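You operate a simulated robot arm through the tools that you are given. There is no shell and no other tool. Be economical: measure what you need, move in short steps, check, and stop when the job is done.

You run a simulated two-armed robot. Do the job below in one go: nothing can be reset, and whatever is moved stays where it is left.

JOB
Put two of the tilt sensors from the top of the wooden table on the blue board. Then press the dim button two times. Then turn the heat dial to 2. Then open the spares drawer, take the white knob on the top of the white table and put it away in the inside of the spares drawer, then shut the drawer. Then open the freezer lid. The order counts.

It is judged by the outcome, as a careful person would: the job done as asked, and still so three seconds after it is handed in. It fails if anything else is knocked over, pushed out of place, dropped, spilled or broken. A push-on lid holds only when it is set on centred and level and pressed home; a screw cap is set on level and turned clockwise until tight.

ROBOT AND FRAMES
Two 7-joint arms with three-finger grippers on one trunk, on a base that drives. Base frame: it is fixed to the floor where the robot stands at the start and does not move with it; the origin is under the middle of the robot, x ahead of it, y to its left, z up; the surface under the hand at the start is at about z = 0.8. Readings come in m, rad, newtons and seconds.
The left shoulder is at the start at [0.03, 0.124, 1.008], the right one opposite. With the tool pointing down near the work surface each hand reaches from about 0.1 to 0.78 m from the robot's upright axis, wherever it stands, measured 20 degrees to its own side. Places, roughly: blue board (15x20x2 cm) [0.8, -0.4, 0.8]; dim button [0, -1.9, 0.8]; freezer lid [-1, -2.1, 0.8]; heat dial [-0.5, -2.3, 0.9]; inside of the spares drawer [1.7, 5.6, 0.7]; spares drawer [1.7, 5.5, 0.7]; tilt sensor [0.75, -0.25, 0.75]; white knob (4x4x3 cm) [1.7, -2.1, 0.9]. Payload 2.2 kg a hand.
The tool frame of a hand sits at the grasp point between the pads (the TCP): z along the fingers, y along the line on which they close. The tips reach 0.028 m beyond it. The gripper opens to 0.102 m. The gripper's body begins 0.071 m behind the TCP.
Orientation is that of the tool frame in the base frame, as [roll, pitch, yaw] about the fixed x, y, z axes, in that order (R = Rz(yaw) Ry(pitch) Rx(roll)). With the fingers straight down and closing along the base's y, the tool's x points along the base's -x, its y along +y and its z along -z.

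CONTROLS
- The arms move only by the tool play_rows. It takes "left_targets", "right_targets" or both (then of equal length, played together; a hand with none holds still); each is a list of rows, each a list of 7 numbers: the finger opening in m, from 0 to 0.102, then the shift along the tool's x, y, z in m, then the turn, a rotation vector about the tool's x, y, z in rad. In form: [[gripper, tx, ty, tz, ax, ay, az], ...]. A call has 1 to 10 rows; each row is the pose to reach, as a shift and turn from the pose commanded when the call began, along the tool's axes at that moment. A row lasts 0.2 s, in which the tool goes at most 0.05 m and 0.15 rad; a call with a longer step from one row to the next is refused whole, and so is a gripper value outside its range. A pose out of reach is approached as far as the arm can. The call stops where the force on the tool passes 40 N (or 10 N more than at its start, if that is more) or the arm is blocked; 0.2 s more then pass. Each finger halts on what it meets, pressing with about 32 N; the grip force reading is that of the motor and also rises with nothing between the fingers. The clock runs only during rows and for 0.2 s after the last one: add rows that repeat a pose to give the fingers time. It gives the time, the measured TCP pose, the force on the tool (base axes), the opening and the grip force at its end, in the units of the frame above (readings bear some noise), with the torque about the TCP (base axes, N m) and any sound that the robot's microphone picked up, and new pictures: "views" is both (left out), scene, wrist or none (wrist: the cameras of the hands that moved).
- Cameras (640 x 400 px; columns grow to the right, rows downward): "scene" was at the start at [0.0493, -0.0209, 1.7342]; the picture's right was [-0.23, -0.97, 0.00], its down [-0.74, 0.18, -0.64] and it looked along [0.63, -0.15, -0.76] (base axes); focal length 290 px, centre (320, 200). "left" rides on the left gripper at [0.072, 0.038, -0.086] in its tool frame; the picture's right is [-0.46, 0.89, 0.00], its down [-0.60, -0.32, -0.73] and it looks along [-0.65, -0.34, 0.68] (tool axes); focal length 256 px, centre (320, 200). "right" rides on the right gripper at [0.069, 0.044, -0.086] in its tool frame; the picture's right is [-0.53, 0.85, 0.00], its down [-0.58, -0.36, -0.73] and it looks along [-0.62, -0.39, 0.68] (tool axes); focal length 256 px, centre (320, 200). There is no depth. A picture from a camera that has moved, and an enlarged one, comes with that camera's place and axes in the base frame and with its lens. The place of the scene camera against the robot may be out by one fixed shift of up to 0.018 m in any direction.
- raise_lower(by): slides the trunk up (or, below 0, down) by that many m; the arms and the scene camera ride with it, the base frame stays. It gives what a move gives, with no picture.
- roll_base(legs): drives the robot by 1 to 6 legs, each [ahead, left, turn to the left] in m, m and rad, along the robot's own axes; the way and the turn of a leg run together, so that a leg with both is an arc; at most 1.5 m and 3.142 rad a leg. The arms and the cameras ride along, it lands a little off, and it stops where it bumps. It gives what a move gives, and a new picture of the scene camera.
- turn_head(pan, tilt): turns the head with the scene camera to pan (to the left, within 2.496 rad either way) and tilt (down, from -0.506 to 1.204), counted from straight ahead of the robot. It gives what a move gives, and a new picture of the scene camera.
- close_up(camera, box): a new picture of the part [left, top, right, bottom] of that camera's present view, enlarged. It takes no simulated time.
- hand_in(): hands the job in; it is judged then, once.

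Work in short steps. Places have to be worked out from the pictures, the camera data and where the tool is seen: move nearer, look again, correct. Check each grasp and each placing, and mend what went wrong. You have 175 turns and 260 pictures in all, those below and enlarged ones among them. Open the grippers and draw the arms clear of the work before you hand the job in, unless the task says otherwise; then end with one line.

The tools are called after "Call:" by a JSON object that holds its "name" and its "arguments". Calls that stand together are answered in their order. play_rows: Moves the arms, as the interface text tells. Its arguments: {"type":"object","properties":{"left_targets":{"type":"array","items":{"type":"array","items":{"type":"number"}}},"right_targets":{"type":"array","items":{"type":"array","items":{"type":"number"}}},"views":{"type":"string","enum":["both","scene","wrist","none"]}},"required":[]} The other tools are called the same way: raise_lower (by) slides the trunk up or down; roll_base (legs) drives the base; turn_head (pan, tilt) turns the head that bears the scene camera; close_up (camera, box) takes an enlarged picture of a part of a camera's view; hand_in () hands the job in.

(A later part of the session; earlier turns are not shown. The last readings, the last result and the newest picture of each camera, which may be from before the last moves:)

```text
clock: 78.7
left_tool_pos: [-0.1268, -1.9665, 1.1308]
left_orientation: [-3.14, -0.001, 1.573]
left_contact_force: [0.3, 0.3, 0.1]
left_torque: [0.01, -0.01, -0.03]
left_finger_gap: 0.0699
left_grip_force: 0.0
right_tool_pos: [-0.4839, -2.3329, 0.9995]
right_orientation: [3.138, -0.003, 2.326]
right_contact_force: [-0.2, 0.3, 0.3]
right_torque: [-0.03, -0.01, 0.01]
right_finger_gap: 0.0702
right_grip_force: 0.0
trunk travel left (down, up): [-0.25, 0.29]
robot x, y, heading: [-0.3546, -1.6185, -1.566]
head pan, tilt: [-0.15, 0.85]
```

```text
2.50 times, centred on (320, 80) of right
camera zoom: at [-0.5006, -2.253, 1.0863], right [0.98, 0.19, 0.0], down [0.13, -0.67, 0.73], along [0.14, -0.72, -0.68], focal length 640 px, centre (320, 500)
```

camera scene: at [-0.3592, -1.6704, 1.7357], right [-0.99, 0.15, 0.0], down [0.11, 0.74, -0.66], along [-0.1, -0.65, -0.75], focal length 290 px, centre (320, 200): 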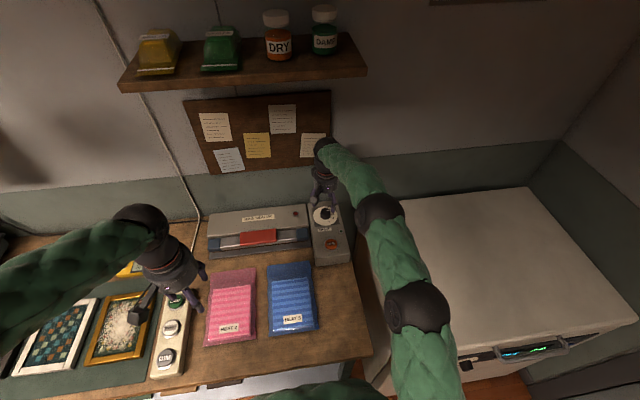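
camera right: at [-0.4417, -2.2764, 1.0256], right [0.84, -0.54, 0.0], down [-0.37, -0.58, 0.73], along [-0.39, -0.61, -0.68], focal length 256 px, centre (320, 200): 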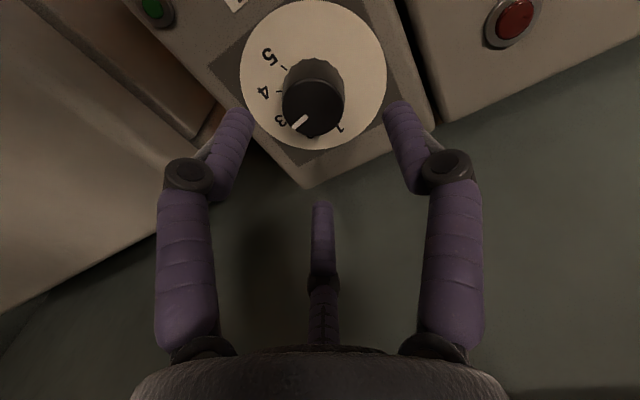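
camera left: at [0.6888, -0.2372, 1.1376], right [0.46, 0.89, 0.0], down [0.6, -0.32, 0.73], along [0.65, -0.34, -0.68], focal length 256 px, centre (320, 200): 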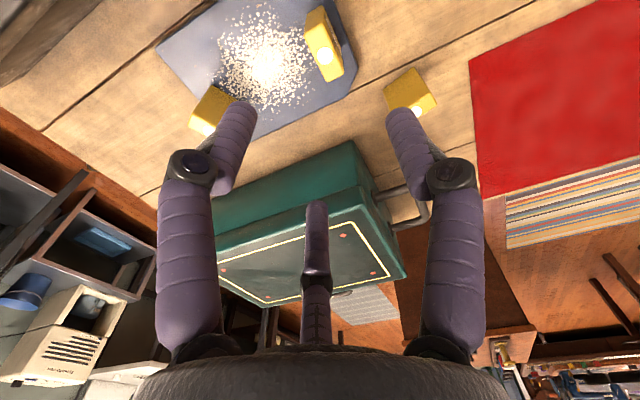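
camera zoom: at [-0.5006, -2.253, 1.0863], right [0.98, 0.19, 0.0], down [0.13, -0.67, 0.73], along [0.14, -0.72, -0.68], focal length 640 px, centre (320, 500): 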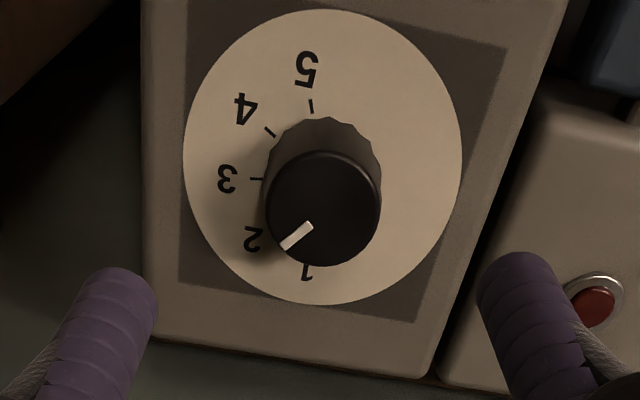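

The pointer is at -132° against the "2" mark at -131°, so the dial is on 2. I draw the right hand up and back, turning it square again.

Call:
{"name": "play_rows", "arguments": {"right_targets": [[0.07, 0.0, 0.0, -0.04, 0, 0, 0], [0.07, 0.01, 0.01, -0.08, 0, 0, 0], [0.07, 0.035, 0.032, -0.11, 0, 0, 0.1], [0.07, 0.065, 0.06, -0.11, 0, 0, 0.2], [0.07, 0.095, 0.088, -0.11, 0, 0, 0.3], [0.07, 0.125, 0.116, -0.11, 0, 0, 0.4], [0.07, 0.155, 0.144, -0.11, 0, 0, 0.5], [0.07, 0.185, 0.172, -0.11, 0, 0, 0.6], [0.07, 0.215, 0.2, -0.11, 0, 0, 0.7], [0.07, 0.245, 0.228, -0.11, 0, 0, 0.76]], "views": "scene"}}

```text
clock: 80.9
left_tool_pos: [-0.1273, -1.9654, 1.1304]
left_orientation: [-3.141, -0.001, 1.572]
left_contact_force: [0.3, -0.5, 0.4]
left_torque: [0.0, -0.01, -0.01]
left_finger_gap: 0.0701
left_grip_force: 0.1
right_tool_pos: [-0.4844, -1.9979, 1.1116]
right_orientation: [3.141, 0.0, 1.563]
right_contact_force: [0.1, 0.2, -0.6]
right_torque: [-0.04, 0.04, -0.02]
right_finger_gap: 0.0704
right_grip_force: 0.0
trunk travel left (down, up): [-0.25, 0.29]
robot x, y, heading: [-0.3474, -1.6185, -1.566]
head pan, tilt: [-0.15, 0.85]
camera scene: at [-0.3596, -1.6666, 1.7358], right [-0.99, 0.15, 0.0], down [0.11, 0.74, -0.66], along [-0.1, -0.65, -0.75], focal length 290 px, centre (320, 200)
```

scene: 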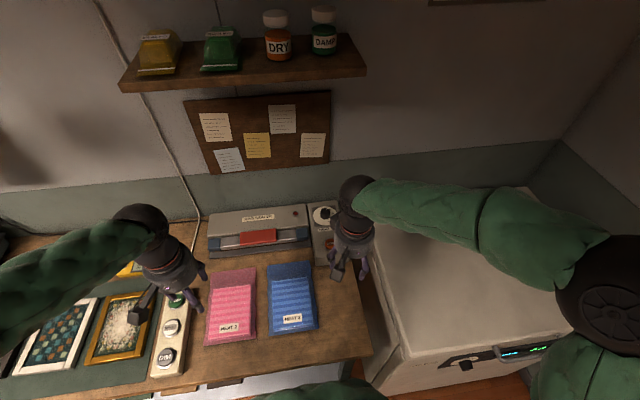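

I back away 0.7 m, turn around to face +y, and look along the way to the spares drawer.

Call:
{"name": "roll_base", "arguments": {"legs": [[-0.75, 0, 0], [0, 0, 3.13]]}}

Call:
{"name": "turn_head", "arguments": {"pan": 0.0, "tilt": 0.25}}

Call:
{"name": "turn_head", "arguments": {"pan": -0.9, "tilt": 0.25}}

```text
clock: 92.2
left_tool_pos: [-0.5738, -0.5265, 1.1312]
left_orientation: [-3.141, 0.001, -1.582]
left_contact_force: [1.4, 0.6, 0.8]
left_torque: [0.0, 0.01, 0.02]
left_finger_gap: 0.07
left_grip_force: 0.0
right_tool_pos: [-0.2156, -0.4989, 1.1115]
right_orientation: [3.14, -0.001, -1.586]
right_contact_force: [0.8, -0.3, 0.1]
right_torque: [0.01, 0.04, -0.05]
right_finger_gap: 0.0699
right_grip_force: 0.0
trunk travel left (down, up): [-0.25, 0.29]
robot x, y, heading: [-0.3621, -0.8797, 1.562]
head pan, tilt: [-0.15, 0.85]
camera scene: at [-0.3377, -0.8333, 1.7358], right [0.99, -0.16, 0.0], down [-0.12, -0.74, -0.66], along [0.1, 0.65, -0.75], focal length 290 px, centre (320, 200)
```

scene: 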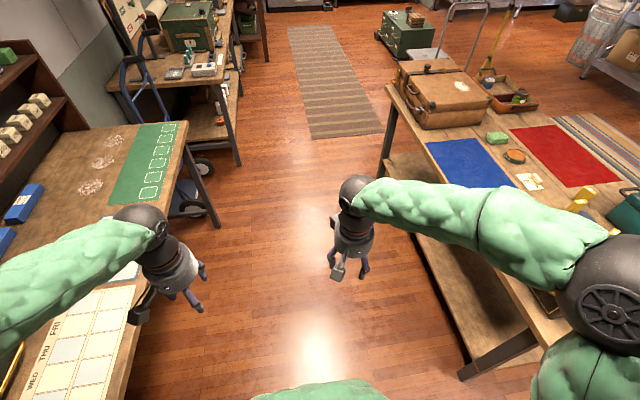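

```text
clock: 93.2
left_tool_pos: [-0.5744, -0.5267, 1.1302]
left_orientation: [3.141, -0.001, -1.582]
left_contact_force: [0.7, -0.6, 0.0]
left_torque: [-0.02, 0.01, 0.01]
left_finger_gap: 0.07
left_grip_force: 0.0
right_tool_pos: [-0.216, -0.4977, 1.1105]
right_orientation: [3.139, -0.001, -1.589]
right_contact_force: [-0.3, -0.1, -0.2]
right_torque: [0.02, 0.02, 0.0]
right_finger_gap: 0.07
right_grip_force: 0.1
trunk travel left (down, up): [-0.25, 0.29]
robot x, y, heading: [-0.3518, -0.8764, 1.563]
head pan, tilt: [0.0, 0.25]
camera scene: at [-0.3492, -0.8171, 1.7888], right [1.0, -0.01, 0.0], down [0.0, -0.25, -0.97], along [0.01, 0.97, -0.25], focal length 290 px, centre (320, 200)
```

scene: 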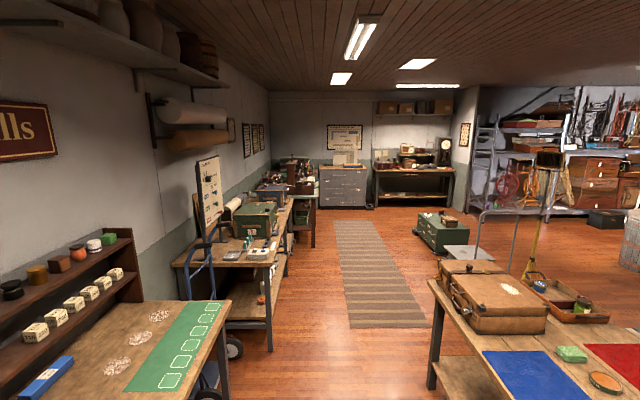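

```text
clock: 94.4
left_tool_pos: [-0.5742, -0.5255, 1.1291]
left_orientation: [3.141, 0.0, -1.581]
left_contact_force: [0.6, 0.5, 0.4]
left_torque: [0.01, -0.03, 0.0]
left_finger_gap: 0.0702
left_grip_force: 0.0
right_tool_pos: [-0.2165, -0.4977, 1.1117]
right_orientation: [3.14, -0.003, -1.589]
right_contact_force: [0.4, 0.6, -0.2]
right_torque: [-0.01, -0.01, 0.03]
right_finger_gap: 0.0701
right_grip_force: 0.0
trunk travel left (down, up): [-0.25, 0.29]
robot x, y, heading: [-0.3517, -0.8795, 1.559]
head pan, tilt: [-0.901, 0.25]
camera scene: at [-0.2763, -0.853, 1.7889], right [0.62, -0.79, 0.0], down [-0.19, -0.15, -0.97], along [0.76, 0.6, -0.25], focal length 290 px, centre (320, 200)
```

scene: 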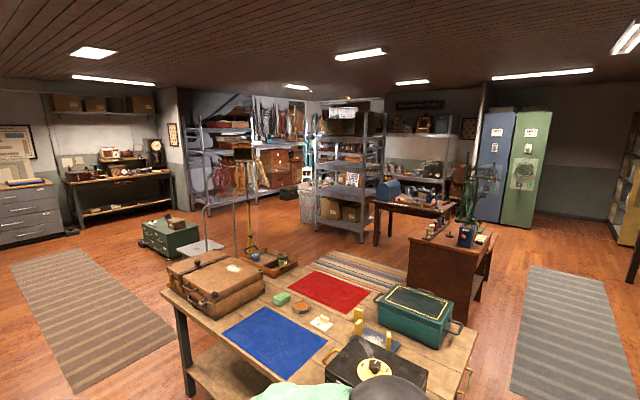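

The far desk with the clock matches the spares drawer's place. I enlarge the forward view by turning the head back.

Call:
{"name": "turn_head", "arguments": {"pan": -0.25, "tilt": 0.25}}

Call:
{"name": "close_up", "arguments": {"camera": "scene", "box": [200, 90, 420, 230]}}

```text
clock: 95.5
left_tool_pos: [-0.5749, -0.527, 1.1291]
left_orientation: [-3.141, -0.001, -1.582]
left_contact_force: [-0.1, 0.0, -0.5]
left_torque: [-0.02, 0.01, -0.01]
left_finger_gap: 0.0699
left_grip_force: 0.0
right_tool_pos: [-0.2158, -0.4978, 1.1102]
right_orientation: [3.139, -0.002, -1.588]
right_contact_force: [-0.4, 0.4, -0.5]
right_torque: [-0.02, 0.02, 0.01]
right_finger_gap: 0.07
right_grip_force: 0.2
trunk travel left (down, up): [-0.25, 0.29]
robot x, y, heading: [-0.3554, -0.8798, 1.565]
head pan, tilt: [-0.25, 0.25]
camera scene: at [-0.326, -0.8202, 1.7889], right [0.97, -0.26, 0.0], down [-0.06, -0.24, -0.97], along [0.25, 0.94, -0.25], focal length 290 px, centre (320, 200)
```

scene: 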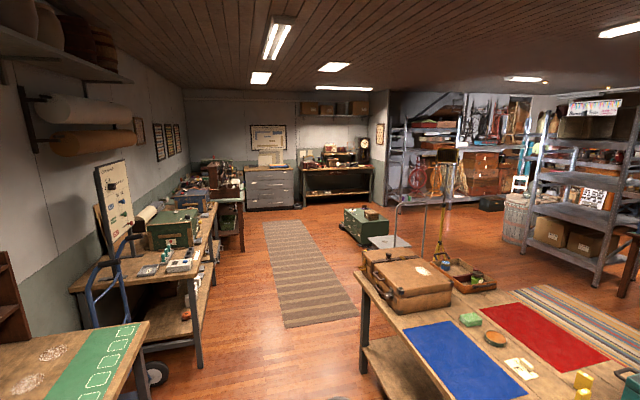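

```text
2.86 times, centred on (310, 160) of scene
camera zoom: at [-0.326, -0.8202, 1.7889], right [0.97, -0.26, 0.0], down [-0.06, -0.24, -0.97], along [0.25, 0.94, -0.25], focal length 829 px, centre (349, 314)
```

zoom: 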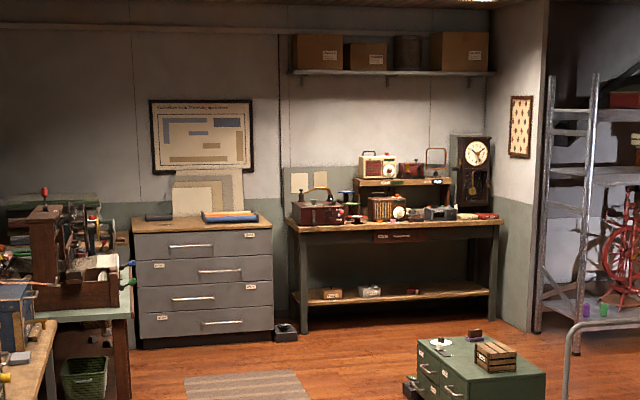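

The spares drawer is in the far desk at about (1.8,5.5,0.72). The aisle between the benches and the wooden table is clear, so I drive up it with x about -0.2.

Call:
{"name": "roll_base", "arguments": {"legs": [[0.7, -0.15, 0], [1.4, 0, 0], [1.4, -0.1, 0]]}}

```text
clock: 112.6
left_tool_pos: [-0.3216, 2.975, 1.1306]
left_orientation: [3.141, -0.001, -1.567]
left_contact_force: [-0.2, 0.2, -0.7]
left_torque: [-0.02, 0.01, -0.02]
left_finger_gap: 0.0699
left_grip_force: 0.1
right_tool_pos: [0.0376, 3.0084, 1.1103]
right_orientation: [3.139, -0.001, -1.575]
right_contact_force: [0.6, -0.1, 0.0]
right_torque: [0.0, -0.03, -0.04]
right_finger_gap: 0.0697
right_grip_force: 0.0
trunk travel left (down, up): [-0.25, 0.29]
robot x, y, heading: [-0.0947, 2.6259, 1.582]
head pan, tilt: [-0.25, 0.25]
camera scene: at [-0.0689, 2.6848, 1.7889], right [0.97, -0.24, 0.0], down [-0.06, -0.24, -0.97], along [0.23, 0.94, -0.25], focal length 290 px, centre (320, 200)
```

scene: 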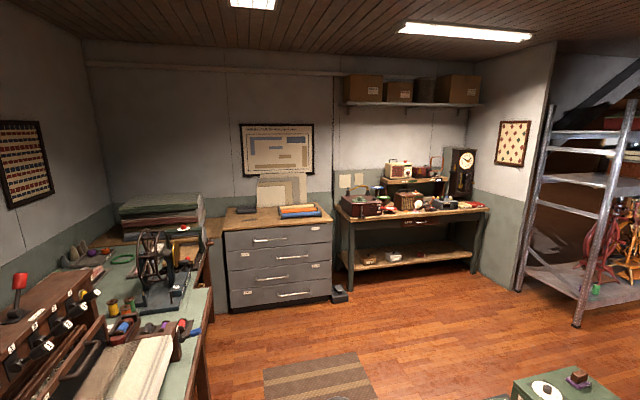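

The way is open. I drive on past the green cabinet and over to the desk, stopping well short of it.

Call:
{"name": "roll_base", "arguments": {"legs": [[1.2, -0.3, 0], [0.72, -1.25, -0.01]]}}

Call:
{"name": "turn_head", "arguments": {"pan": -0.2, "tilt": 0.75}}

```text
clock: 125.6
left_tool_pos: [1.2442, 4.876, 1.1317]
left_orientation: [3.142, 0.001, -1.599]
left_contact_force: [1.1, 0.8, -0.6]
left_torque: [-0.01, -0.02, 0.0]
left_finger_gap: 0.0701
left_grip_force: 0.0
right_tool_pos: [1.6043, 4.8981, 1.1105]
right_orientation: [3.14, -0.001, -1.605]
right_contact_force: [0.3, -0.8, 1.2]
right_torque: [-0.01, 0.04, 0.02]
right_finger_gap: 0.0698
right_grip_force: 0.0
trunk travel left (down, up): [-0.25, 0.29]
robot x, y, heading: [1.4561, 4.524, 1.539]
head pan, tilt: [-0.25, 0.25]
camera scene: at [1.4878, 4.5789, 1.7889], right [0.96, -0.27, 0.0], down [-0.07, -0.24, -0.97], along [0.26, 0.93, -0.25], focal length 290 px, centre (320, 200)
```

scene: 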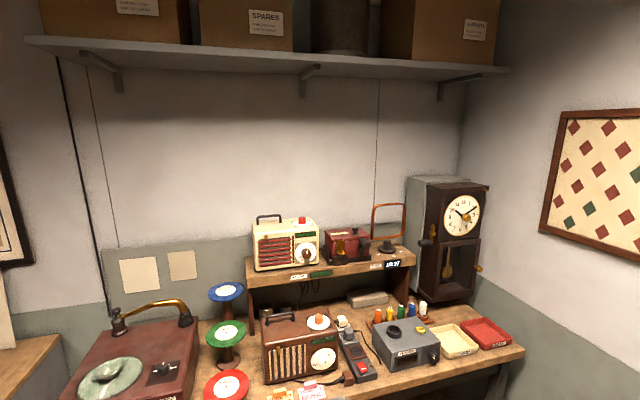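

```text
clock: 126.5
left_tool_pos: [1.2446, 4.8764, 1.1304]
left_orientation: [-3.141, 0.0, -1.599]
left_contact_force: [-1.2, 0.0, 0.0]
left_torque: [-0.04, 0.0, 0.0]
left_finger_gap: 0.0699
left_grip_force: 0.0
right_tool_pos: [1.6036, 4.8982, 1.1109]
right_orientation: [3.139, -0.001, -1.606]
right_contact_force: [0.4, 1.3, -0.5]
right_torque: [0.0, 0.0, 0.01]
right_finger_gap: 0.0698
right_grip_force: 0.0
trunk travel left (down, up): [-0.25, 0.29]
robot x, y, heading: [1.4591, 4.521, 1.545]
head pan, tilt: [-0.201, 0.75]
camera scene: at [1.4807, 4.5697, 1.7439], right [0.97, -0.22, 0.0], down [-0.15, -0.66, -0.73], along [0.16, 0.71, -0.68], focal length 290 px, centre (320, 200)
```

scene: 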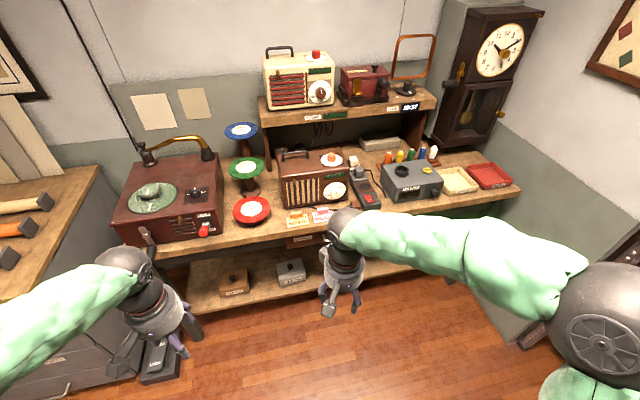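

The right hand hides the drawer, so I move it aside to the right and look.

Call:
{"name": "play_rows", "arguments": {"right_targets": [[0.07, 0.03, -0.04, 0, 0, 0, 0], [0.07, 0.06, -0.08, 0, 0, 0, 0], [0.07, 0.08, -0.12, 0, 0, 0, 0], [0.07, 0.1, -0.16, 0, 0, 0, 0]], "views": "scene"}}

Call:
{"name": "close_up", "arguments": {"camera": "scene", "box": [200, 200, 400, 320]}}

```text
clock: 127.5
left_tool_pos: [1.2449, 4.8755, 1.1311]
left_orientation: [-3.141, 0.0, -1.599]
left_contact_force: [-0.2, 0.0, 0.4]
left_torque: [0.01, -0.03, 0.03]
left_finger_gap: 0.0703
left_grip_force: 0.0
right_tool_pos: [1.7596, 4.7932, 1.1113]
right_orientation: [3.139, -0.001, -1.605]
right_contact_force: [0.3, 0.3, -0.3]
right_torque: [0.0, -0.03, 0.0]
right_finger_gap: 0.07
right_grip_force: 0.0
trunk travel left (down, up): [-0.25, 0.29]
robot x, y, heading: [1.4567, 4.523, 1.546]
head pan, tilt: [-0.201, 0.75]
camera scene: at [1.4807, 4.5688, 1.7438], right [0.97, -0.22, 0.0], down [-0.15, -0.66, -0.73], along [0.16, 0.71, -0.68], focal length 290 px, centre (320, 200)
```

scene: 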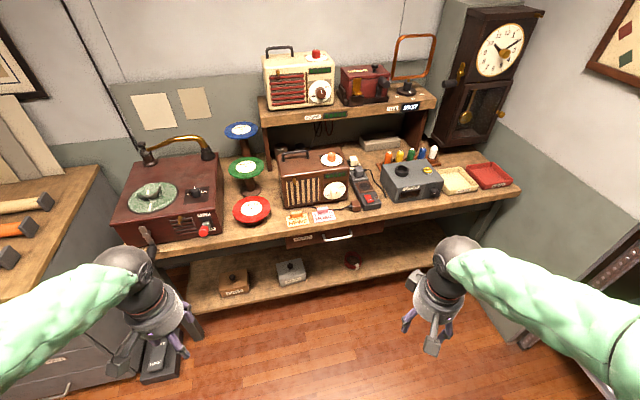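

```text
3.20 times, centred on (300, 260) of scene
camera zoom: at [1.4807, 4.5688, 1.7438], right [0.97, -0.22, 0.0], down [-0.15, -0.66, -0.73], along [0.16, 0.71, -0.68], focal length 929 px, centre (384, 8)
```

zoom: 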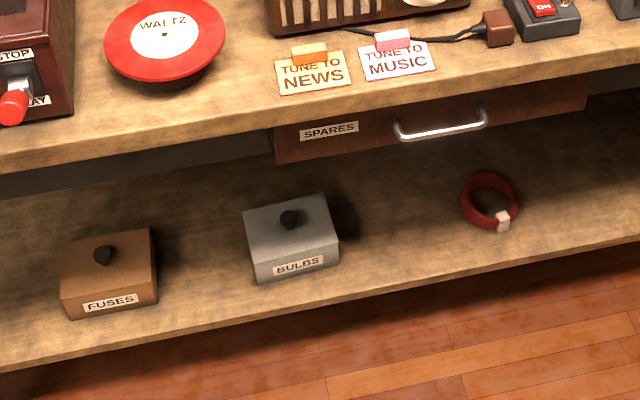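

This is the SPARES drawer, with a horizontal bar handle at about (1.74,5.37,0.73) under the desktop. I'll grip it with the hand pointing forward and closing vertically. First I turn the right hand 88° about its axis.

Call:
{"name": "play_rows", "arguments": {"right_targets": [[0.07, 0, 0, 0, 0, 0, 0.15], [0.07, 0, 0, 0, 0, 0, 0.3], [0.07, 0, 0, 0, 0, 0, 0.45], [0.07, 0, 0, 0, 0, 0, 0.6], [0.07, 0, 0, 0, 0, 0, 0.75], [0.07, 0, 0, 0, 0, 0, 0.9], [0.07, 0, 0, 0, 0, 0, 1.05], [0.07, 0, 0, 0, 0, 0, 1.2], [0.07, 0, 0, 0, 0, 0, 1.35], [0.07, 0, 0, 0, 0, 0, 1.5]], "views": "none"}}

Call:
{"name": "raise_lower", "arguments": {"by": -0.15}}

```text
clock: 129.7
left_tool_pos: [1.2445, 4.8775, 1.1306]
left_orientation: [3.141, 0.0, -1.597]
left_contact_force: [0.4, -0.1, -0.7]
left_torque: [-0.02, 0.01, 0.0]
left_finger_gap: 0.0699
left_grip_force: 0.1
right_tool_pos: [1.7591, 4.7925, 1.1126]
right_orientation: [3.141, -0.002, -3.11]
right_contact_force: [0.4, 0.3, 0.0]
right_torque: [-0.02, 0.02, -0.03]
right_finger_gap: 0.0699
right_grip_force: 0.0
trunk travel left (down, up): [-0.25, 0.29]
robot x, y, heading: [1.4577, 4.5227, 1.546]
head pan, tilt: [-0.201, 0.75]
```

```text
clock: 131.4
left_tool_pos: [1.2445, 4.8755, 0.982]
left_orientation: [3.141, 0.0, -1.597]
left_contact_force: [0.8, -0.8, -0.6]
left_torque: [-0.02, -0.01, 0.02]
left_finger_gap: 0.07
left_grip_force: 0.2
right_tool_pos: [1.7587, 4.7934, 0.9606]
right_orientation: [-3.141, -0.002, -3.106]
right_contact_force: [0.6, -0.6, -0.6]
right_torque: [-0.01, -0.03, 0.0]
right_finger_gap: 0.0701
right_grip_force: 0.0
trunk travel left (down, up): [-0.1, 0.44]
robot x, y, heading: [1.4587, 4.5179, 1.545]
head pan, tilt: [-0.201, 0.75]
```

Now I pitch the hand forward while moving it ahead and down, staying in front of the desk.

Call:
{"name": "play_rows", "arguments": {"right_targets": [[0.07, 0.0, 0.032, 0.015, -0.148, 0, 0], [0.07, 0.0, 0.064, 0.03, -0.296, 0, 0], [0.07, 0.0, 0.096, 0.045, -0.444, 0, 0], [0.07, 0.0, 0.128, 0.06, -0.592, 0, 0], [0.07, 0.0, 0.16, 0.075, -0.74, 0, 0], [0.07, 0.0, 0.192, 0.09, -0.888, 0, 0], [0.07, 0.0, 0.224, 0.105, -1.036, 0, 0], [0.07, 0.0, 0.256, 0.12, -1.184, 0, 0], [0.07, 0.0, 0.288, 0.135, -1.332, 0, 0], [0.07, 0.0, 0.32, 0.15, -1.48, 0, 0]], "views": "both"}}

```text
clock: 133.6
left_tool_pos: [1.2455, 4.8782, 0.9812]
left_orientation: [3.142, -0.002, -1.601]
left_contact_force: [-0.7, -0.9, -0.1]
left_torque: [-0.04, 0.02, -0.01]
left_finger_gap: 0.0701
left_grip_force: 0.0
right_tool_pos: [1.7486, 5.1139, 0.8101]
right_orientation: [1.661, 0.001, -3.107]
right_contact_force: [0.7, -0.1, -0.1]
right_torque: [-0.03, 0.0, 0.05]
right_finger_gap: 0.0698
right_grip_force: 0.1
trunk travel left (down, up): [-0.1, 0.44]
robot x, y, heading: [1.4582, 4.522, 1.543]
head pan, tilt: [-0.201, 0.75]
camera scene: at [1.481, 4.5706, 1.5937], right [0.97, -0.23, 0.0], down [-0.15, -0.67, -0.73], along [0.16, 0.71, -0.68], focal length 290 px, centre (320, 200)
camera right: at [1.6804, 5.0292, 0.8619], right [0.53, 0.1, 0.84], down [0.6, -0.74, -0.3], along [0.59, 0.67, -0.45], focal length 256 px, centre (320, 200)
```

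scene: 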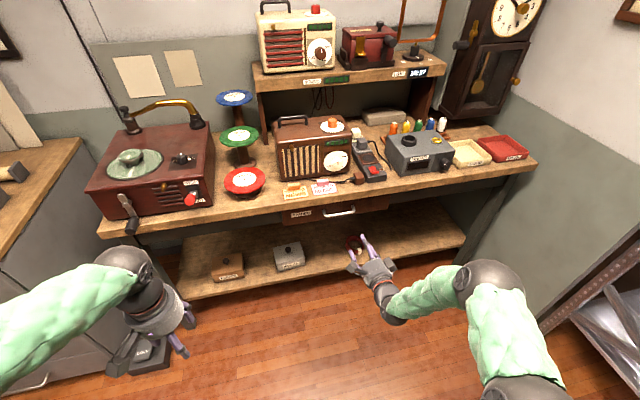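
right: 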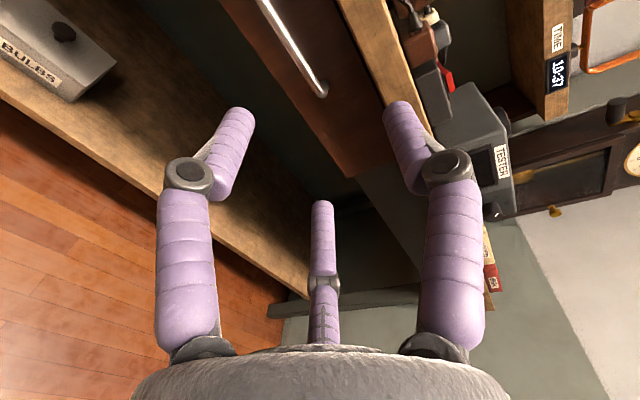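

The camera shows the handle's right end, and it triangulates to x 1.675–1.795, y≈5.342, z≈0.76. I move nearer, level with the bar, and look again.

Call:
{"name": "play_rows", "arguments": {"right_targets": [[0.07, 0.003, -0.012, 0.035, -0.04, 0, 0], [0.07, 0.006, -0.025, 0.07, -0.09, 0, 0], [0.07, 0.009, -0.04, 0.11, -0.09, 0, 0]], "views": "both"}}

Call:
{"name": "close_up", "arguments": {"camera": "scene", "box": [260, 160, 420, 280]}}

```text
clock: 134.4
left_tool_pos: [1.2448, 4.8766, 0.9809]
left_orientation: [-3.139, -0.002, -1.598]
left_contact_force: [0.3, 0.5, 0.3]
left_torque: [0.04, 0.02, -0.02]
left_finger_gap: 0.0699
left_grip_force: 0.0
right_tool_pos: [1.7354, 5.2192, 0.7587]
right_orientation: [1.573, -0.002, -3.106]
right_contact_force: [0.1, 0.0, -0.3]
right_torque: [0.02, 0.0, 0.02]
right_finger_gap: 0.0696
right_grip_force: 0.0
trunk travel left (down, up): [-0.1, 0.44]
robot x, y, heading: [1.4569, 4.5283, 1.545]
head pan, tilt: [-0.201, 0.75]
camera scene: at [1.4807, 4.5703, 1.5937], right [0.97, -0.23, 0.0], down [-0.15, -0.66, -0.73], along [0.16, 0.71, -0.68], focal length 290 px, centre (320, 200)
camera right: at [1.6676, 5.1299, 0.8026], right [0.54, 0.02, 0.84], down [0.6, -0.71, -0.36], along [0.59, 0.7, -0.39], focal length 256 px, centre (320, 200)
```

scene: 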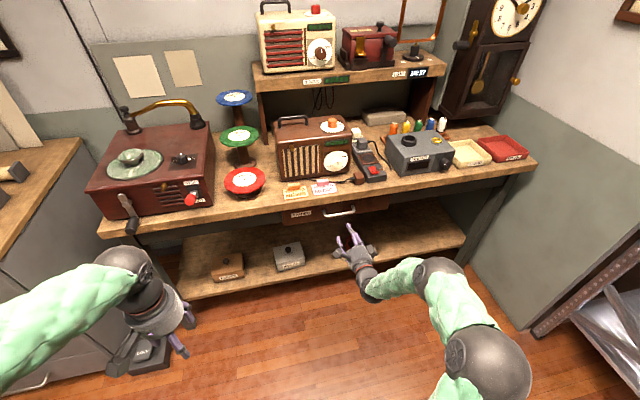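
right: 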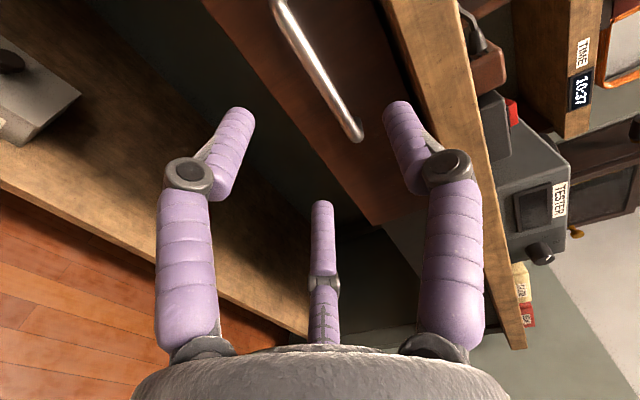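

```text
3.33 times, centred on (340, 220) of scene
camera zoom: at [1.4807, 4.5703, 1.5937], right [0.97, -0.23, 0.0], down [-0.15, -0.66, -0.73], along [0.16, 0.71, -0.68], focal length 967 px, centre (253, 133)
```

zoom: 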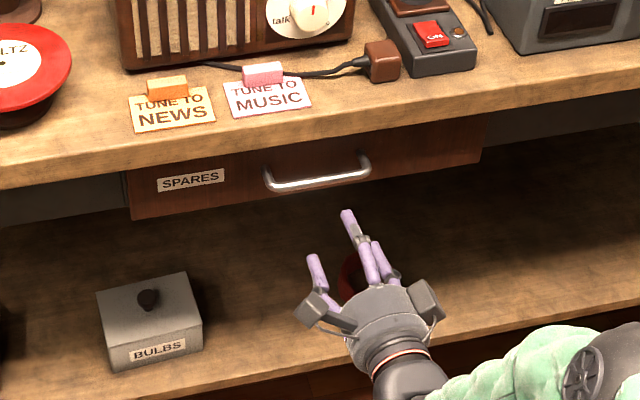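

The bar's right end is at (1.785,5.329,0.764) and the desktop's underside is at about 0.82, so there is room. I narrow the gripper to 5 cm and advance so the bar lies between the fingers.

Call:
{"name": "play_rows", "arguments": {"right_targets": [[0.055, -0.001, 0.003, 0.03, 0, 0, 0], [0.05, -0.002, 0.005, 0.06, 0, 0, 0], [0.05, -0.003, 0.005, 0.085, 0, 0, 0], [0.05, -0.0035, 0.005, 0.099, 0, 0, 0]], "views": "both"}}

Call:
{"name": "close_up", "arguments": {"camera": "scene", "box": [260, 160, 420, 280]}}

```text
clock: 135.4
left_tool_pos: [1.2452, 4.8758, 0.9809]
left_orientation: [3.14, -0.003, -1.6]
left_contact_force: [0.4, 0.1, 0.1]
left_torque: [0.01, 0.0, 0.01]
left_finger_gap: 0.0701
left_grip_force: 0.0
right_tool_pos: [1.7363, 5.3171, 0.7636]
right_orientation: [1.577, -0.002, -3.105]
right_contact_force: [0.9, -0.2, -2.9]
right_torque: [-0.02, -0.05, 0.0]
right_finger_gap: 0.0508
right_grip_force: 0.5
trunk travel left (down, up): [-0.1, 0.44]
robot x, y, heading: [1.4588, 4.5182, 1.549]
head pan, tilt: [-0.201, 0.75]
camera scene: at [1.4808, 4.5701, 1.5937], right [0.97, -0.22, 0.0], down [-0.15, -0.66, -0.73], along [0.16, 0.71, -0.68], focal length 290 px, centre (320, 200)
camera right: at [1.6678, 5.2285, 0.8074], right [0.54, 0.02, 0.84], down [0.6, -0.71, -0.36], along [0.59, 0.7, -0.4], focal length 256 px, centre (320, 200)
```

scene: 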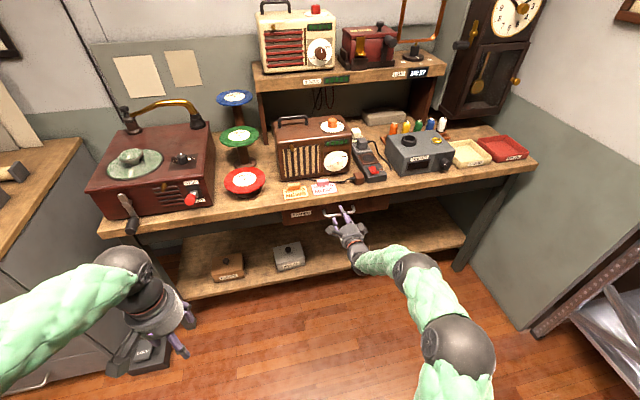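
right: 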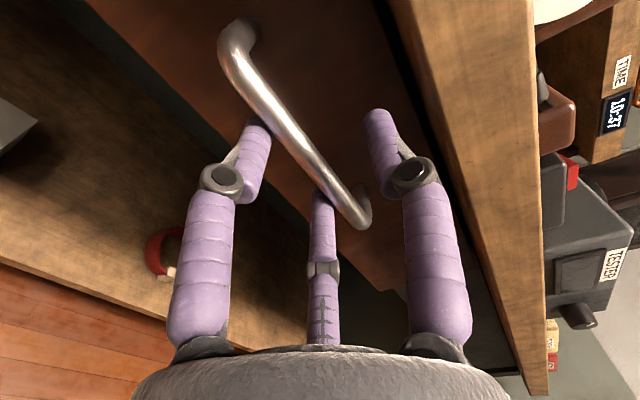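

```text
3.33 times, centred on (340, 220) of scene
camera zoom: at [1.4808, 4.5701, 1.5937], right [0.97, -0.22, 0.0], down [-0.15, -0.66, -0.73], along [0.16, 0.71, -0.68], focal length 967 px, centre (253, 133)
```

zoom: 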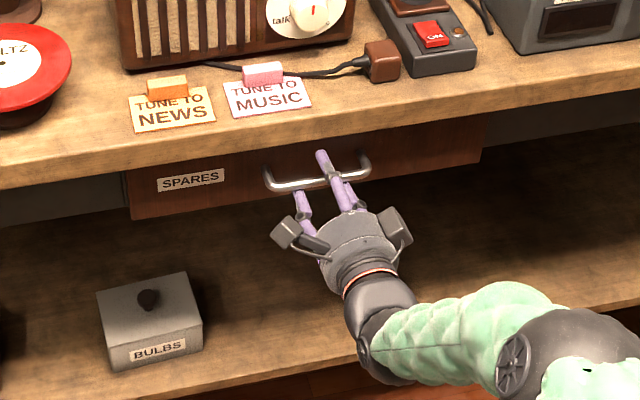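

The bar passes between the fingers, closer to the lower one. I close on it gently.

Call:
{"name": "play_rows", "arguments": {"right_targets": [[0.03, 0, 0, 0.0, 0, 0, 0], [0.01, 0, 0, 0.0, 0, 0, 0], [0.0, 0, 0, 0.0, 0, 0, 0], [0.0, 0, 0, 0.0, 0, 0, 0]], "views": "wrist"}}

```text
clock: 136.4
left_tool_pos: [1.2437, 4.8799, 0.9805]
left_orientation: [3.141, -0.003, -1.599]
left_contact_force: [-0.2, 0.3, 0.1]
left_torque: [-0.03, -0.02, 0.0]
left_finger_gap: 0.07
left_grip_force: 0.1
right_tool_pos: [1.7318, 5.3162, 0.7558]
right_orientation: [1.587, -0.002, -3.1]
right_contact_force: [-11.7, -2.2, -27.3]
right_torque: [-0.48, -0.28, 0.48]
right_finger_gap: 0.0196
right_grip_force: 44.6
trunk travel left (down, up): [-0.1, 0.44]
robot x, y, heading: [1.4608, 4.522, 1.539]
head pan, tilt: [-0.201, 0.75]
camera right: at [1.6645, 5.2276, 0.8015], right [0.54, 0.04, 0.84], down [0.61, -0.71, -0.35], along [0.59, 0.7, -0.41], focal length 256 px, centre (320, 200)
```

right: 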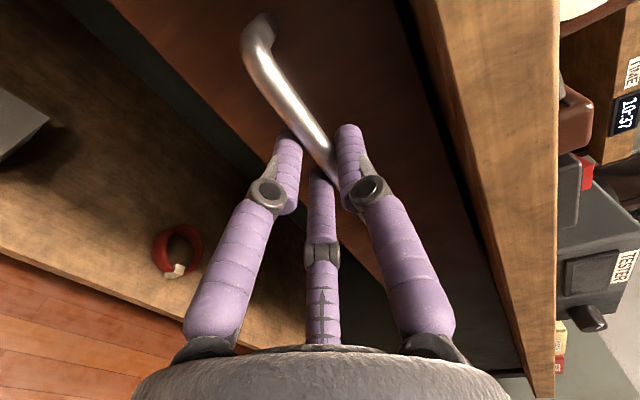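

Gripped (0.020 m gap), bar a bit lower than commanded. I ease down 8 mm and pull back.

Call:
{"name": "play_rows", "arguments": {"right_targets": [[0.0, 0.004, -0.008, -0.01, 0, 0, 0], [0.0, 0.004, -0.008, -0.03, 0, 0, 0], [0.0, 0.004, -0.008, -0.06, 0, 0, 0], [0.0, 0.004, -0.008, -0.09, 0, 0, 0], [0.0, 0.004, -0.008, -0.12, 0, 0, 0], [0.0, 0.004, -0.008, -0.15, 0, 0, 0], [0.0, 0.004, -0.008, -0.18, 0, 0, 0], [0.0, 0.004, -0.008, -0.2, 0, 0, 0]], "views": "scene"}}

```text
clock: 138.1
left_tool_pos: [1.2446, 4.8756, 0.98]
left_orientation: [-3.141, 0.0, -1.596]
left_contact_force: [0.7, 0.1, -0.2]
left_torque: [-0.02, 0.02, -0.02]
left_finger_gap: 0.07
left_grip_force: 0.0
right_tool_pos: [1.7307, 5.1321, 0.7554]
right_orientation: [1.581, -0.002, -3.092]
right_contact_force: [-2.4, -1.7, 0.1]
right_torque: [0.05, -0.1, 0.36]
right_finger_gap: 0.0194
right_grip_force: 44.9
trunk travel left (down, up): [-0.1, 0.44]
robot x, y, heading: [1.457, 4.5212, 1.548]
head pan, tilt: [-0.201, 0.75]
stopped in row 8 (right hand): the force on the tool passed its limit at 40 N (the readings are from after the stop); the commanded pose is now the measured one
camera scene: at [1.4805, 4.5691, 1.594], right [0.97, -0.22, 0.0], down [-0.15, -0.66, -0.73], along [0.16, 0.71, -0.68], focal length 290 px, centre (320, 200)
```

scene: 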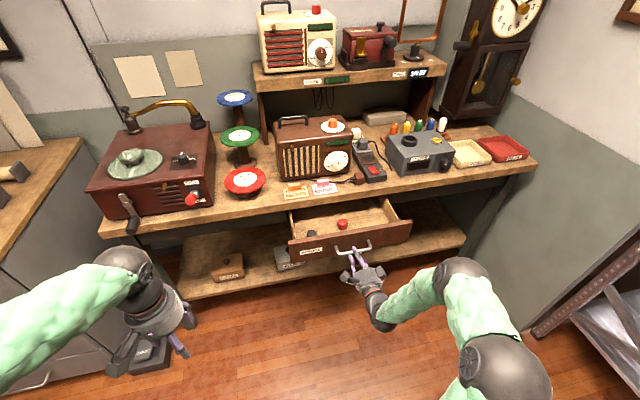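

The drawer is fully open (about 0.18 m), with a red knob and something dark inside and free space at the right. I release and back the hand away.

Call:
{"name": "play_rows", "arguments": {"right_targets": [[0.03, 0, 0, 0, 0, 0, 0], [0.05, 0, 0, 0, 0, 0, 0], [0.06, 0, 0.0, 0, 0, 0, 0], [0.06, 0, 0, -0.04, 0, 0, 0], [0.06, 0, 0, -0.08, 0, 0, 0]], "views": "scene"}}

Call:
{"name": "close_up", "arguments": {"camera": "scene", "box": [260, 180, 440, 280]}}

```text
clock: 139.3
left_tool_pos: [1.2425, 4.8759, 0.9806]
left_orientation: [3.141, -0.002, -1.599]
left_contact_force: [-0.3, 0.4, 0.2]
left_torque: [0.03, 0.01, 0.03]
left_finger_gap: 0.0699
left_grip_force: 0.1
right_tool_pos: [1.737, 5.0503, 0.7561]
right_orientation: [1.579, -0.004, -3.095]
right_contact_force: [-0.4, 1.0, 0.7]
right_torque: [-0.02, -0.03, -0.01]
right_finger_gap: 0.06
right_grip_force: 0.0
trunk travel left (down, up): [-0.1, 0.44]
robot x, y, heading: [1.4574, 4.5242, 1.543]
head pan, tilt: [-0.201, 0.75]
camera scene: at [1.4804, 4.5692, 1.5938], right [0.97, -0.22, 0.0], down [-0.15, -0.66, -0.73], along [0.16, 0.71, -0.68], focal length 290 px, centre (320, 200)
```

scene: 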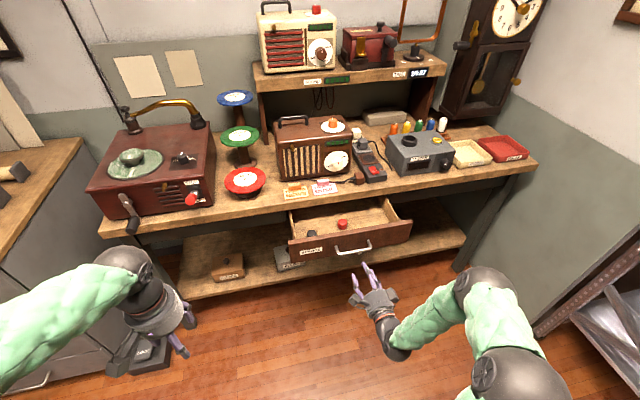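

```text
3.56 times, centred on (350, 230) of scene
camera zoom: at [1.4804, 4.5692, 1.5938], right [0.97, -0.22, 0.0], down [-0.15, -0.66, -0.73], along [0.16, 0.71, -0.68], focal length 1032 px, centre (213, 93)
```

zoom: 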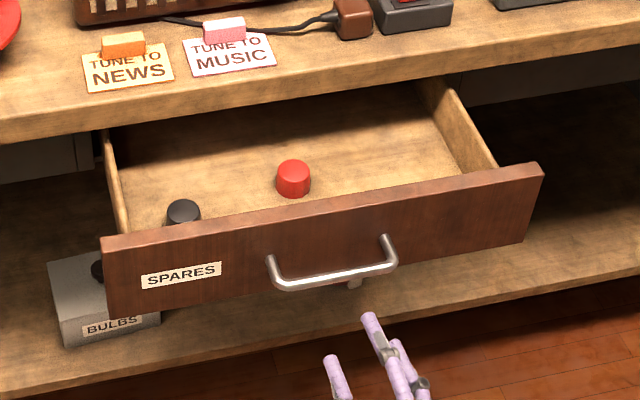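

I bring the right hand back up to a tool-down travelling pose before going for the knob.

Call:
{"name": "play_rows", "arguments": {"right_targets": [[0.06, 0, 0.0, -0.035, 0, 0, 0], [0.06, 0, 0.02, -0.07, 0.14, 0, 0], [0.06, 0, 0.045, -0.1, 0.28, 0, 0], [0.06, 0, 0.07, -0.13, 0.42, 0, 0], [0.06, 0, 0.1, -0.16, 0.56, 0, 0], [0.06, 0, 0.13, -0.19, 0.7, 0, 0], [0.06, 0, 0.16, -0.2, 0.84, 0, 0], [0.06, 0, 0.19, -0.21, 0.98, 0, 0], [0.06, 0, 0.22, -0.22, 1.12, 0, 0], [0.06, 0, 0.25, -0.22, 1.26, 0, 0]], "views": "none"}}

Call:
{"name": "raise_lower", "arguments": {"by": 0.15}}

```text
clock: 141.5
left_tool_pos: [1.2455, 4.8767, 0.9808]
left_orientation: [-3.141, -0.001, -1.599]
left_contact_force: [-0.1, 0.1, -0.7]
left_torque: [0.0, 0.0, -0.01]
left_finger_gap: 0.0699
left_grip_force: 0.1
right_tool_pos: [1.7472, 4.8336, 1.0105]
right_orientation: [2.841, -0.004, -3.094]
right_contact_force: [0.2, -0.6, -0.2]
right_torque: [0.02, 0.01, 0.04]
right_finger_gap: 0.0601
right_grip_force: 0.1
right hand out of reach, approached as far as the arm can: row 8
trunk travel left (down, up): [-0.1, 0.44]
robot x, y, heading: [1.4562, 4.5219, 1.552]
head pan, tilt: [-0.201, 0.75]
```

```text
clock: 143.3
left_tool_pos: [1.2437, 4.8774, 1.1302]
left_orientation: [-3.142, -0.001, -1.599]
left_contact_force: [-0.2, 0.3, -0.2]
left_torque: [-0.01, -0.03, 0.01]
left_finger_gap: 0.0699
left_grip_force: 0.1
right_tool_pos: [1.7462, 4.8324, 1.1598]
right_orientation: [2.84, -0.005, -3.097]
right_contact_force: [-0.3, -0.5, 0.5]
right_torque: [0.01, -0.01, -0.01]
right_finger_gap: 0.06
right_grip_force: 0.1
trunk travel left (down, up): [-0.25, 0.29]
robot x, y, heading: [1.4598, 4.5211, 1.548]
head pan, tilt: [-0.201, 0.75]
```

I finish levelling the tool, then turn it back to its natural yaw.

Call:
{"name": "play_rows", "arguments": {"right_targets": [[0.06, 0, 0, 0, 0.15, 0, 0], [0.06, 0, 0, 0, 0.3, 0, 0]], "views": "none"}}

Call:
{"name": "play_rows", "arguments": {"right_targets": [[0.06, 0, 0, 0, 0, 0, -0.15], [0.06, 0, 0, 0, 0, 0, -0.3], [0.06, 0, 0, 0, 0, 0, -0.45], [0.06, 0, 0, 0, 0, 0, -0.6], [0.06, 0, 0, 0, 0, 0, -0.75], [0.06, 0, 0, 0, 0, 0, -0.9], [0.06, 0, 0, 0, 0, 0, -1.05], [0.06, 0, 0, 0, 0, 0, -1.2], [0.06, 0, 0, 0, 0, 0, -1.35], [0.06, 0, 0, 0, 0, 0, -1.5]], "views": "none"}}

```text
clock: 143.9
left_tool_pos: [1.2438, 4.8777, 1.1299]
left_orientation: [-3.141, -0.002, -1.599]
left_contact_force: [0.5, -0.6, -0.2]
left_torque: [0.04, -0.03, 0.01]
left_finger_gap: 0.0699
left_grip_force: 0.0
right_tool_pos: [1.7467, 4.8335, 1.1605]
right_orientation: [-3.14, -0.002, -3.095]
right_contact_force: [-0.7, -0.2, -0.5]
right_torque: [-0.01, 0.02, -0.04]
right_finger_gap: 0.0599
right_grip_force: 0.1
trunk travel left (down, up): [-0.25, 0.29]
robot x, y, heading: [1.4557, 4.5216, 1.546]
head pan, tilt: [-0.201, 0.75]
```

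```text
clock: 146.1
left_tool_pos: [1.2435, 4.876, 1.1316]
left_orientation: [3.141, 0.0, -1.599]
left_contact_force: [-0.2, 0.2, 0.2]
left_torque: [-0.03, 0.01, -0.03]
left_finger_gap: 0.0699
left_grip_force: 0.0
right_tool_pos: [1.7472, 4.833, 1.1588]
right_orientation: [3.138, 0.0, -1.594]
right_contact_force: [-0.6, 0.7, -0.3]
right_torque: [0.0, 0.01, 0.02]
right_finger_gap: 0.0598
right_grip_force: 0.0
trunk travel left (down, up): [-0.25, 0.29]
robot x, y, heading: [1.4601, 4.5218, 1.54]
head pan, tilt: [-0.201, 0.75]
```

The arms are in travelling pose. I retrace my path: back out past the green cabinet, down the aisle, then turn to face -y south of the wooden table.

Call:
{"name": "roll_base", "arguments": {"legs": [[-0.73, 1.24, 0.03], [-1.33, 0.4, 0], [-1.4, 0, 0], [-1.4, 0.02, 0], [-0.95, 0, 0], [0, 0, 3.13]]}}

Call:
{"name": "turn_head", "arguments": {"pan": 0.7, "tilt": 0.5}}

```text
clock: 185.0
left_tool_pos: [-0.014, -1.6594, 1.1304]
left_orientation: [3.142, 0.0, 1.56]
left_contact_force: [0.3, 0.0, 0.1]
left_torque: [-0.03, -0.02, -0.03]
left_finger_gap: 0.07
left_grip_force: 0.0
right_tool_pos: [-0.5175, -1.6244, 1.1593]
right_orientation: [3.139, 0.001, 1.565]
right_contact_force: [0.4, -0.3, 0.4]
right_torque: [0.01, -0.01, 0.0]
right_finger_gap: 0.0597
right_grip_force: 0.1
trunk travel left (down, up): [-0.25, 0.29]
robot x, y, heading: [-0.2364, -1.3059, -1.58]
head pan, tilt: [-0.201, 0.75]
camera scene: at [-0.2478, -1.3629, 1.7438], right [-0.98, 0.21, 0.0], down [0.14, 0.67, -0.73], along [-0.15, -0.72, -0.68], focal length 290 px, centre (320, 200)
```

scene: 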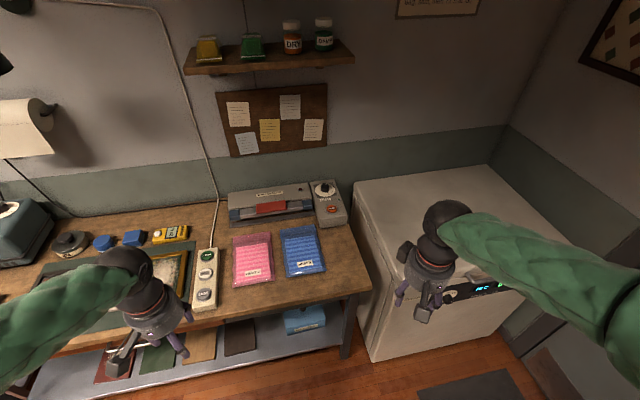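

```text
clock: 186.2
left_tool_pos: [-0.0142, -1.6605, 1.1303]
left_orientation: [-3.14, 0.0, 1.559]
left_contact_force: [0.2, 0.7, 0.2]
left_torque: [0.03, 0.05, -0.02]
left_finger_gap: 0.0701
left_grip_force: 0.1
right_tool_pos: [-0.518, -1.6257, 1.1606]
right_orientation: [3.137, 0.002, 1.563]
right_contact_force: [-0.3, -0.2, -1.0]
right_torque: [-0.01, -0.01, 0.02]
right_finger_gap: 0.0598
right_grip_force: 0.1
trunk travel left (down, up): [-0.25, 0.29]
robot x, y, heading: [-0.2334, -1.3072, -1.577]
head pan, tilt: [0.7, 0.499]
camera scene: at [-0.1727, -1.352, 1.7657], right [-0.77, -0.64, 0.0], down [-0.31, 0.37, -0.88], along [0.56, -0.68, -0.48], focal length 290 px, centre (320, 200)
```

scene: 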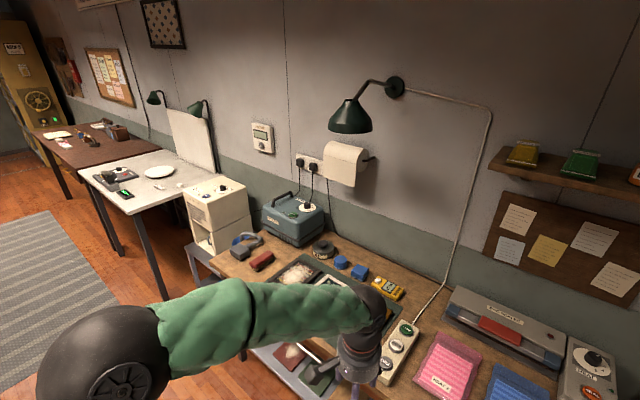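

The white table's front edge is at y≈-1.76. I enlarge it to find the white knob.

Call:
{"name": "close_up", "arguments": {"camera": "scene", "box": [60, 130, 220, 230]}}

```text
4.00 times, centred on (140, 180) of scene
camera zoom: at [-0.1727, -1.352, 1.7657], right [-0.77, -0.64, 0.0], down [-0.31, 0.37, -0.88], along [0.56, -0.68, -0.48], focal length 1161 px, centre (1040, 280)
```

zoom: 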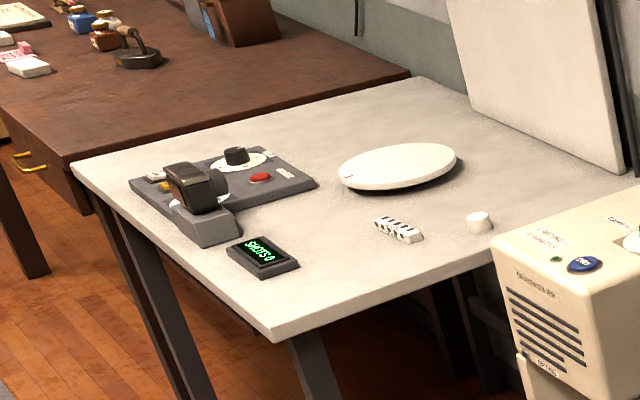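

The white knob is at about (1.77,-2.15,0.87). I strafe left along the aisle to stand before it.

Call:
{"name": "roll_base", "arguments": {"legs": [[0, 1.0, 0], [0.0, 0.85, 0.0], [0.13, 0, 0]]}}

Call:
{"name": "turn_head", "arguments": {"pan": 0.1, "tilt": 0.85}}

```text
clock: 196.4
left_tool_pos: [1.8501, -1.7952, 1.1304]
left_orientation: [3.142, -0.004, 1.572]
left_contact_force: [0.8, -0.6, 0.0]
left_torque: [0.03, 0.0, -0.01]
left_finger_gap: 0.0698
left_grip_force: 0.1
right_tool_pos: [1.3454, -1.7663, 1.159]
right_orientation: [3.137, 0.0, 1.573]
right_contact_force: [-0.2, -0.5, -0.3]
right_torque: [0.05, 0.0, 0.03]
right_finger_gap: 0.0603
right_grip_force: 0.0
trunk travel left (down, up): [-0.25, 0.29]
robot x, y, heading: [1.6241, -1.4458, -1.568]
head pan, tilt: [0.7, 0.499]
camera scene: at [1.6878, -1.4895, 1.7657], right [-0.76, -0.65, 0.0], down [-0.31, 0.37, -0.88], along [0.57, -0.67, -0.48], focal length 290 px, centre (320, 200)
```

scene: 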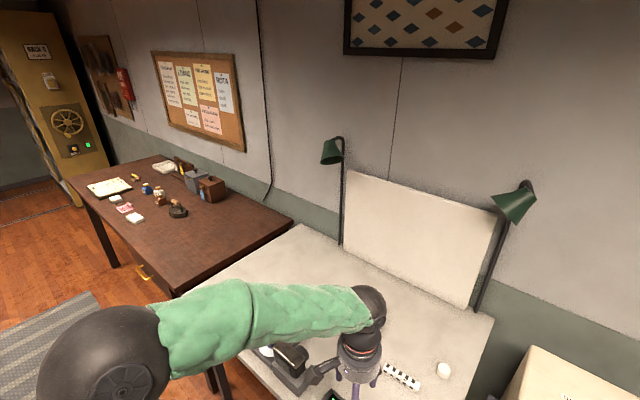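

```text
clock: 197.4
left_tool_pos: [1.8513, -1.7943, 1.1316]
left_orientation: [3.141, -0.001, 1.573]
left_contact_force: [0.0, 0.8, -0.1]
left_torque: [0.05, 0.01, -0.01]
left_finger_gap: 0.0702
left_grip_force: 0.0
right_tool_pos: [1.3447, -1.7647, 1.1587]
right_orientation: [3.138, 0.001, 1.575]
right_contact_force: [0.0, 0.2, -0.2]
right_torque: [-0.02, 0.0, 0.01]
right_finger_gap: 0.06
right_grip_force: 0.0
trunk travel left (down, up): [-0.25, 0.29]
robot x, y, heading: [1.6261, -1.4467, -1.574]
head pan, tilt: [0.099, 0.85]
camera scene: at [1.637, -1.4958, 1.7358], right [-0.99, -0.1, 0.0], down [-0.08, 0.75, -0.66], along [0.07, -0.66, -0.75], focal length 290 px, centre (320, 200)
```

scene: 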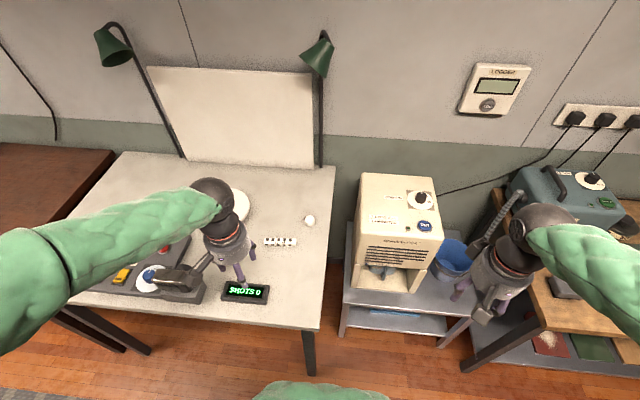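

The knob is at about (1.75,-2.145). I bring the left hand above it with the gripper open and look down.

Call:
{"name": "play_rows", "arguments": {"left_targets": [[0.08, -0.045, -0.012, 0.01, 0, 0, 0], [0.09, -0.09, -0.025, 0.03, 0, 0, 0], [0.1, -0.135, -0.04, 0.05, 0, 0, 0], [0.1, -0.18, -0.055, 0.06, 0, 0, 0], [0.1, -0.225, -0.07, 0.07, 0, 0, 0], [0.1, -0.265, -0.085, 0.08, 0, 0, 0], [0.1, -0.3, -0.1, 0.1, 0, 0, 0]], "views": "wrist"}}

```text
refused: row 2 steps farther than a row can; nothing moved
```

One step was slightly long, so I resend with shorter steps.

Call:
{"name": "play_rows", "arguments": {"left_targets": [[0.08, -0.04, -0.012, 0.01, 0, 0, 0], [0.09, -0.08, -0.024, 0.025, 0, 0, 0], [0.1, -0.12, -0.036, 0.04, 0, 0, 0], [0.1, -0.16, -0.05, 0.055, 0, 0, 0], [0.1, -0.2, -0.064, 0.07, 0, 0, 0], [0.1, -0.24, -0.078, 0.08, 0, 0, 0], [0.1, -0.28, -0.09, 0.09, 0, 0, 0], [0.1, -0.31, -0.1, 0.1, 0, 0, 0]], "views": "wrist"}}

```text
clock: 199.2
left_tool_pos: [1.7504, -2.1047, 1.0303]
left_orientation: [3.141, -0.002, 1.573]
left_contact_force: [0.9, -0.3, 0.3]
left_torque: [-0.02, 0.02, -0.01]
left_finger_gap: 0.0999
left_grip_force: 0.0
right_tool_pos: [1.3451, -1.7654, 1.1595]
right_orientation: [3.138, 0.0, 1.576]
right_contact_force: [-1.1, 0.3, 0.6]
right_torque: [0.01, 0.01, -0.03]
right_finger_gap: 0.0601
right_grip_force: 0.0
trunk travel left (down, up): [-0.25, 0.29]
robot x, y, heading: [1.6222, -1.4441, -1.568]
head pan, tilt: [0.099, 0.85]
camera left: at [1.7895, -2.0318, 1.1178], right [0.89, -0.46, 0.0], down [-0.32, -0.61, 0.73], along [-0.34, -0.65, -0.68], focal length 256 px, centre (320, 200)
```

left: 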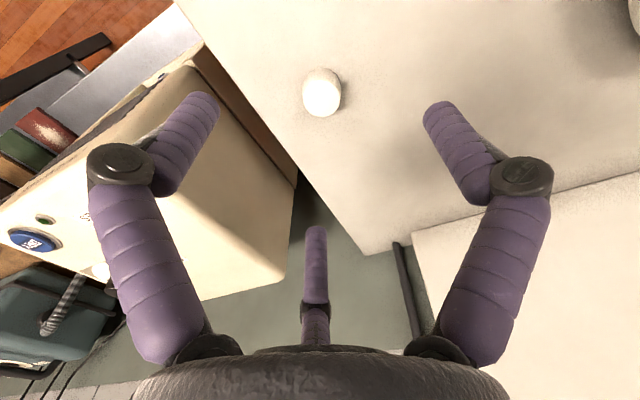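

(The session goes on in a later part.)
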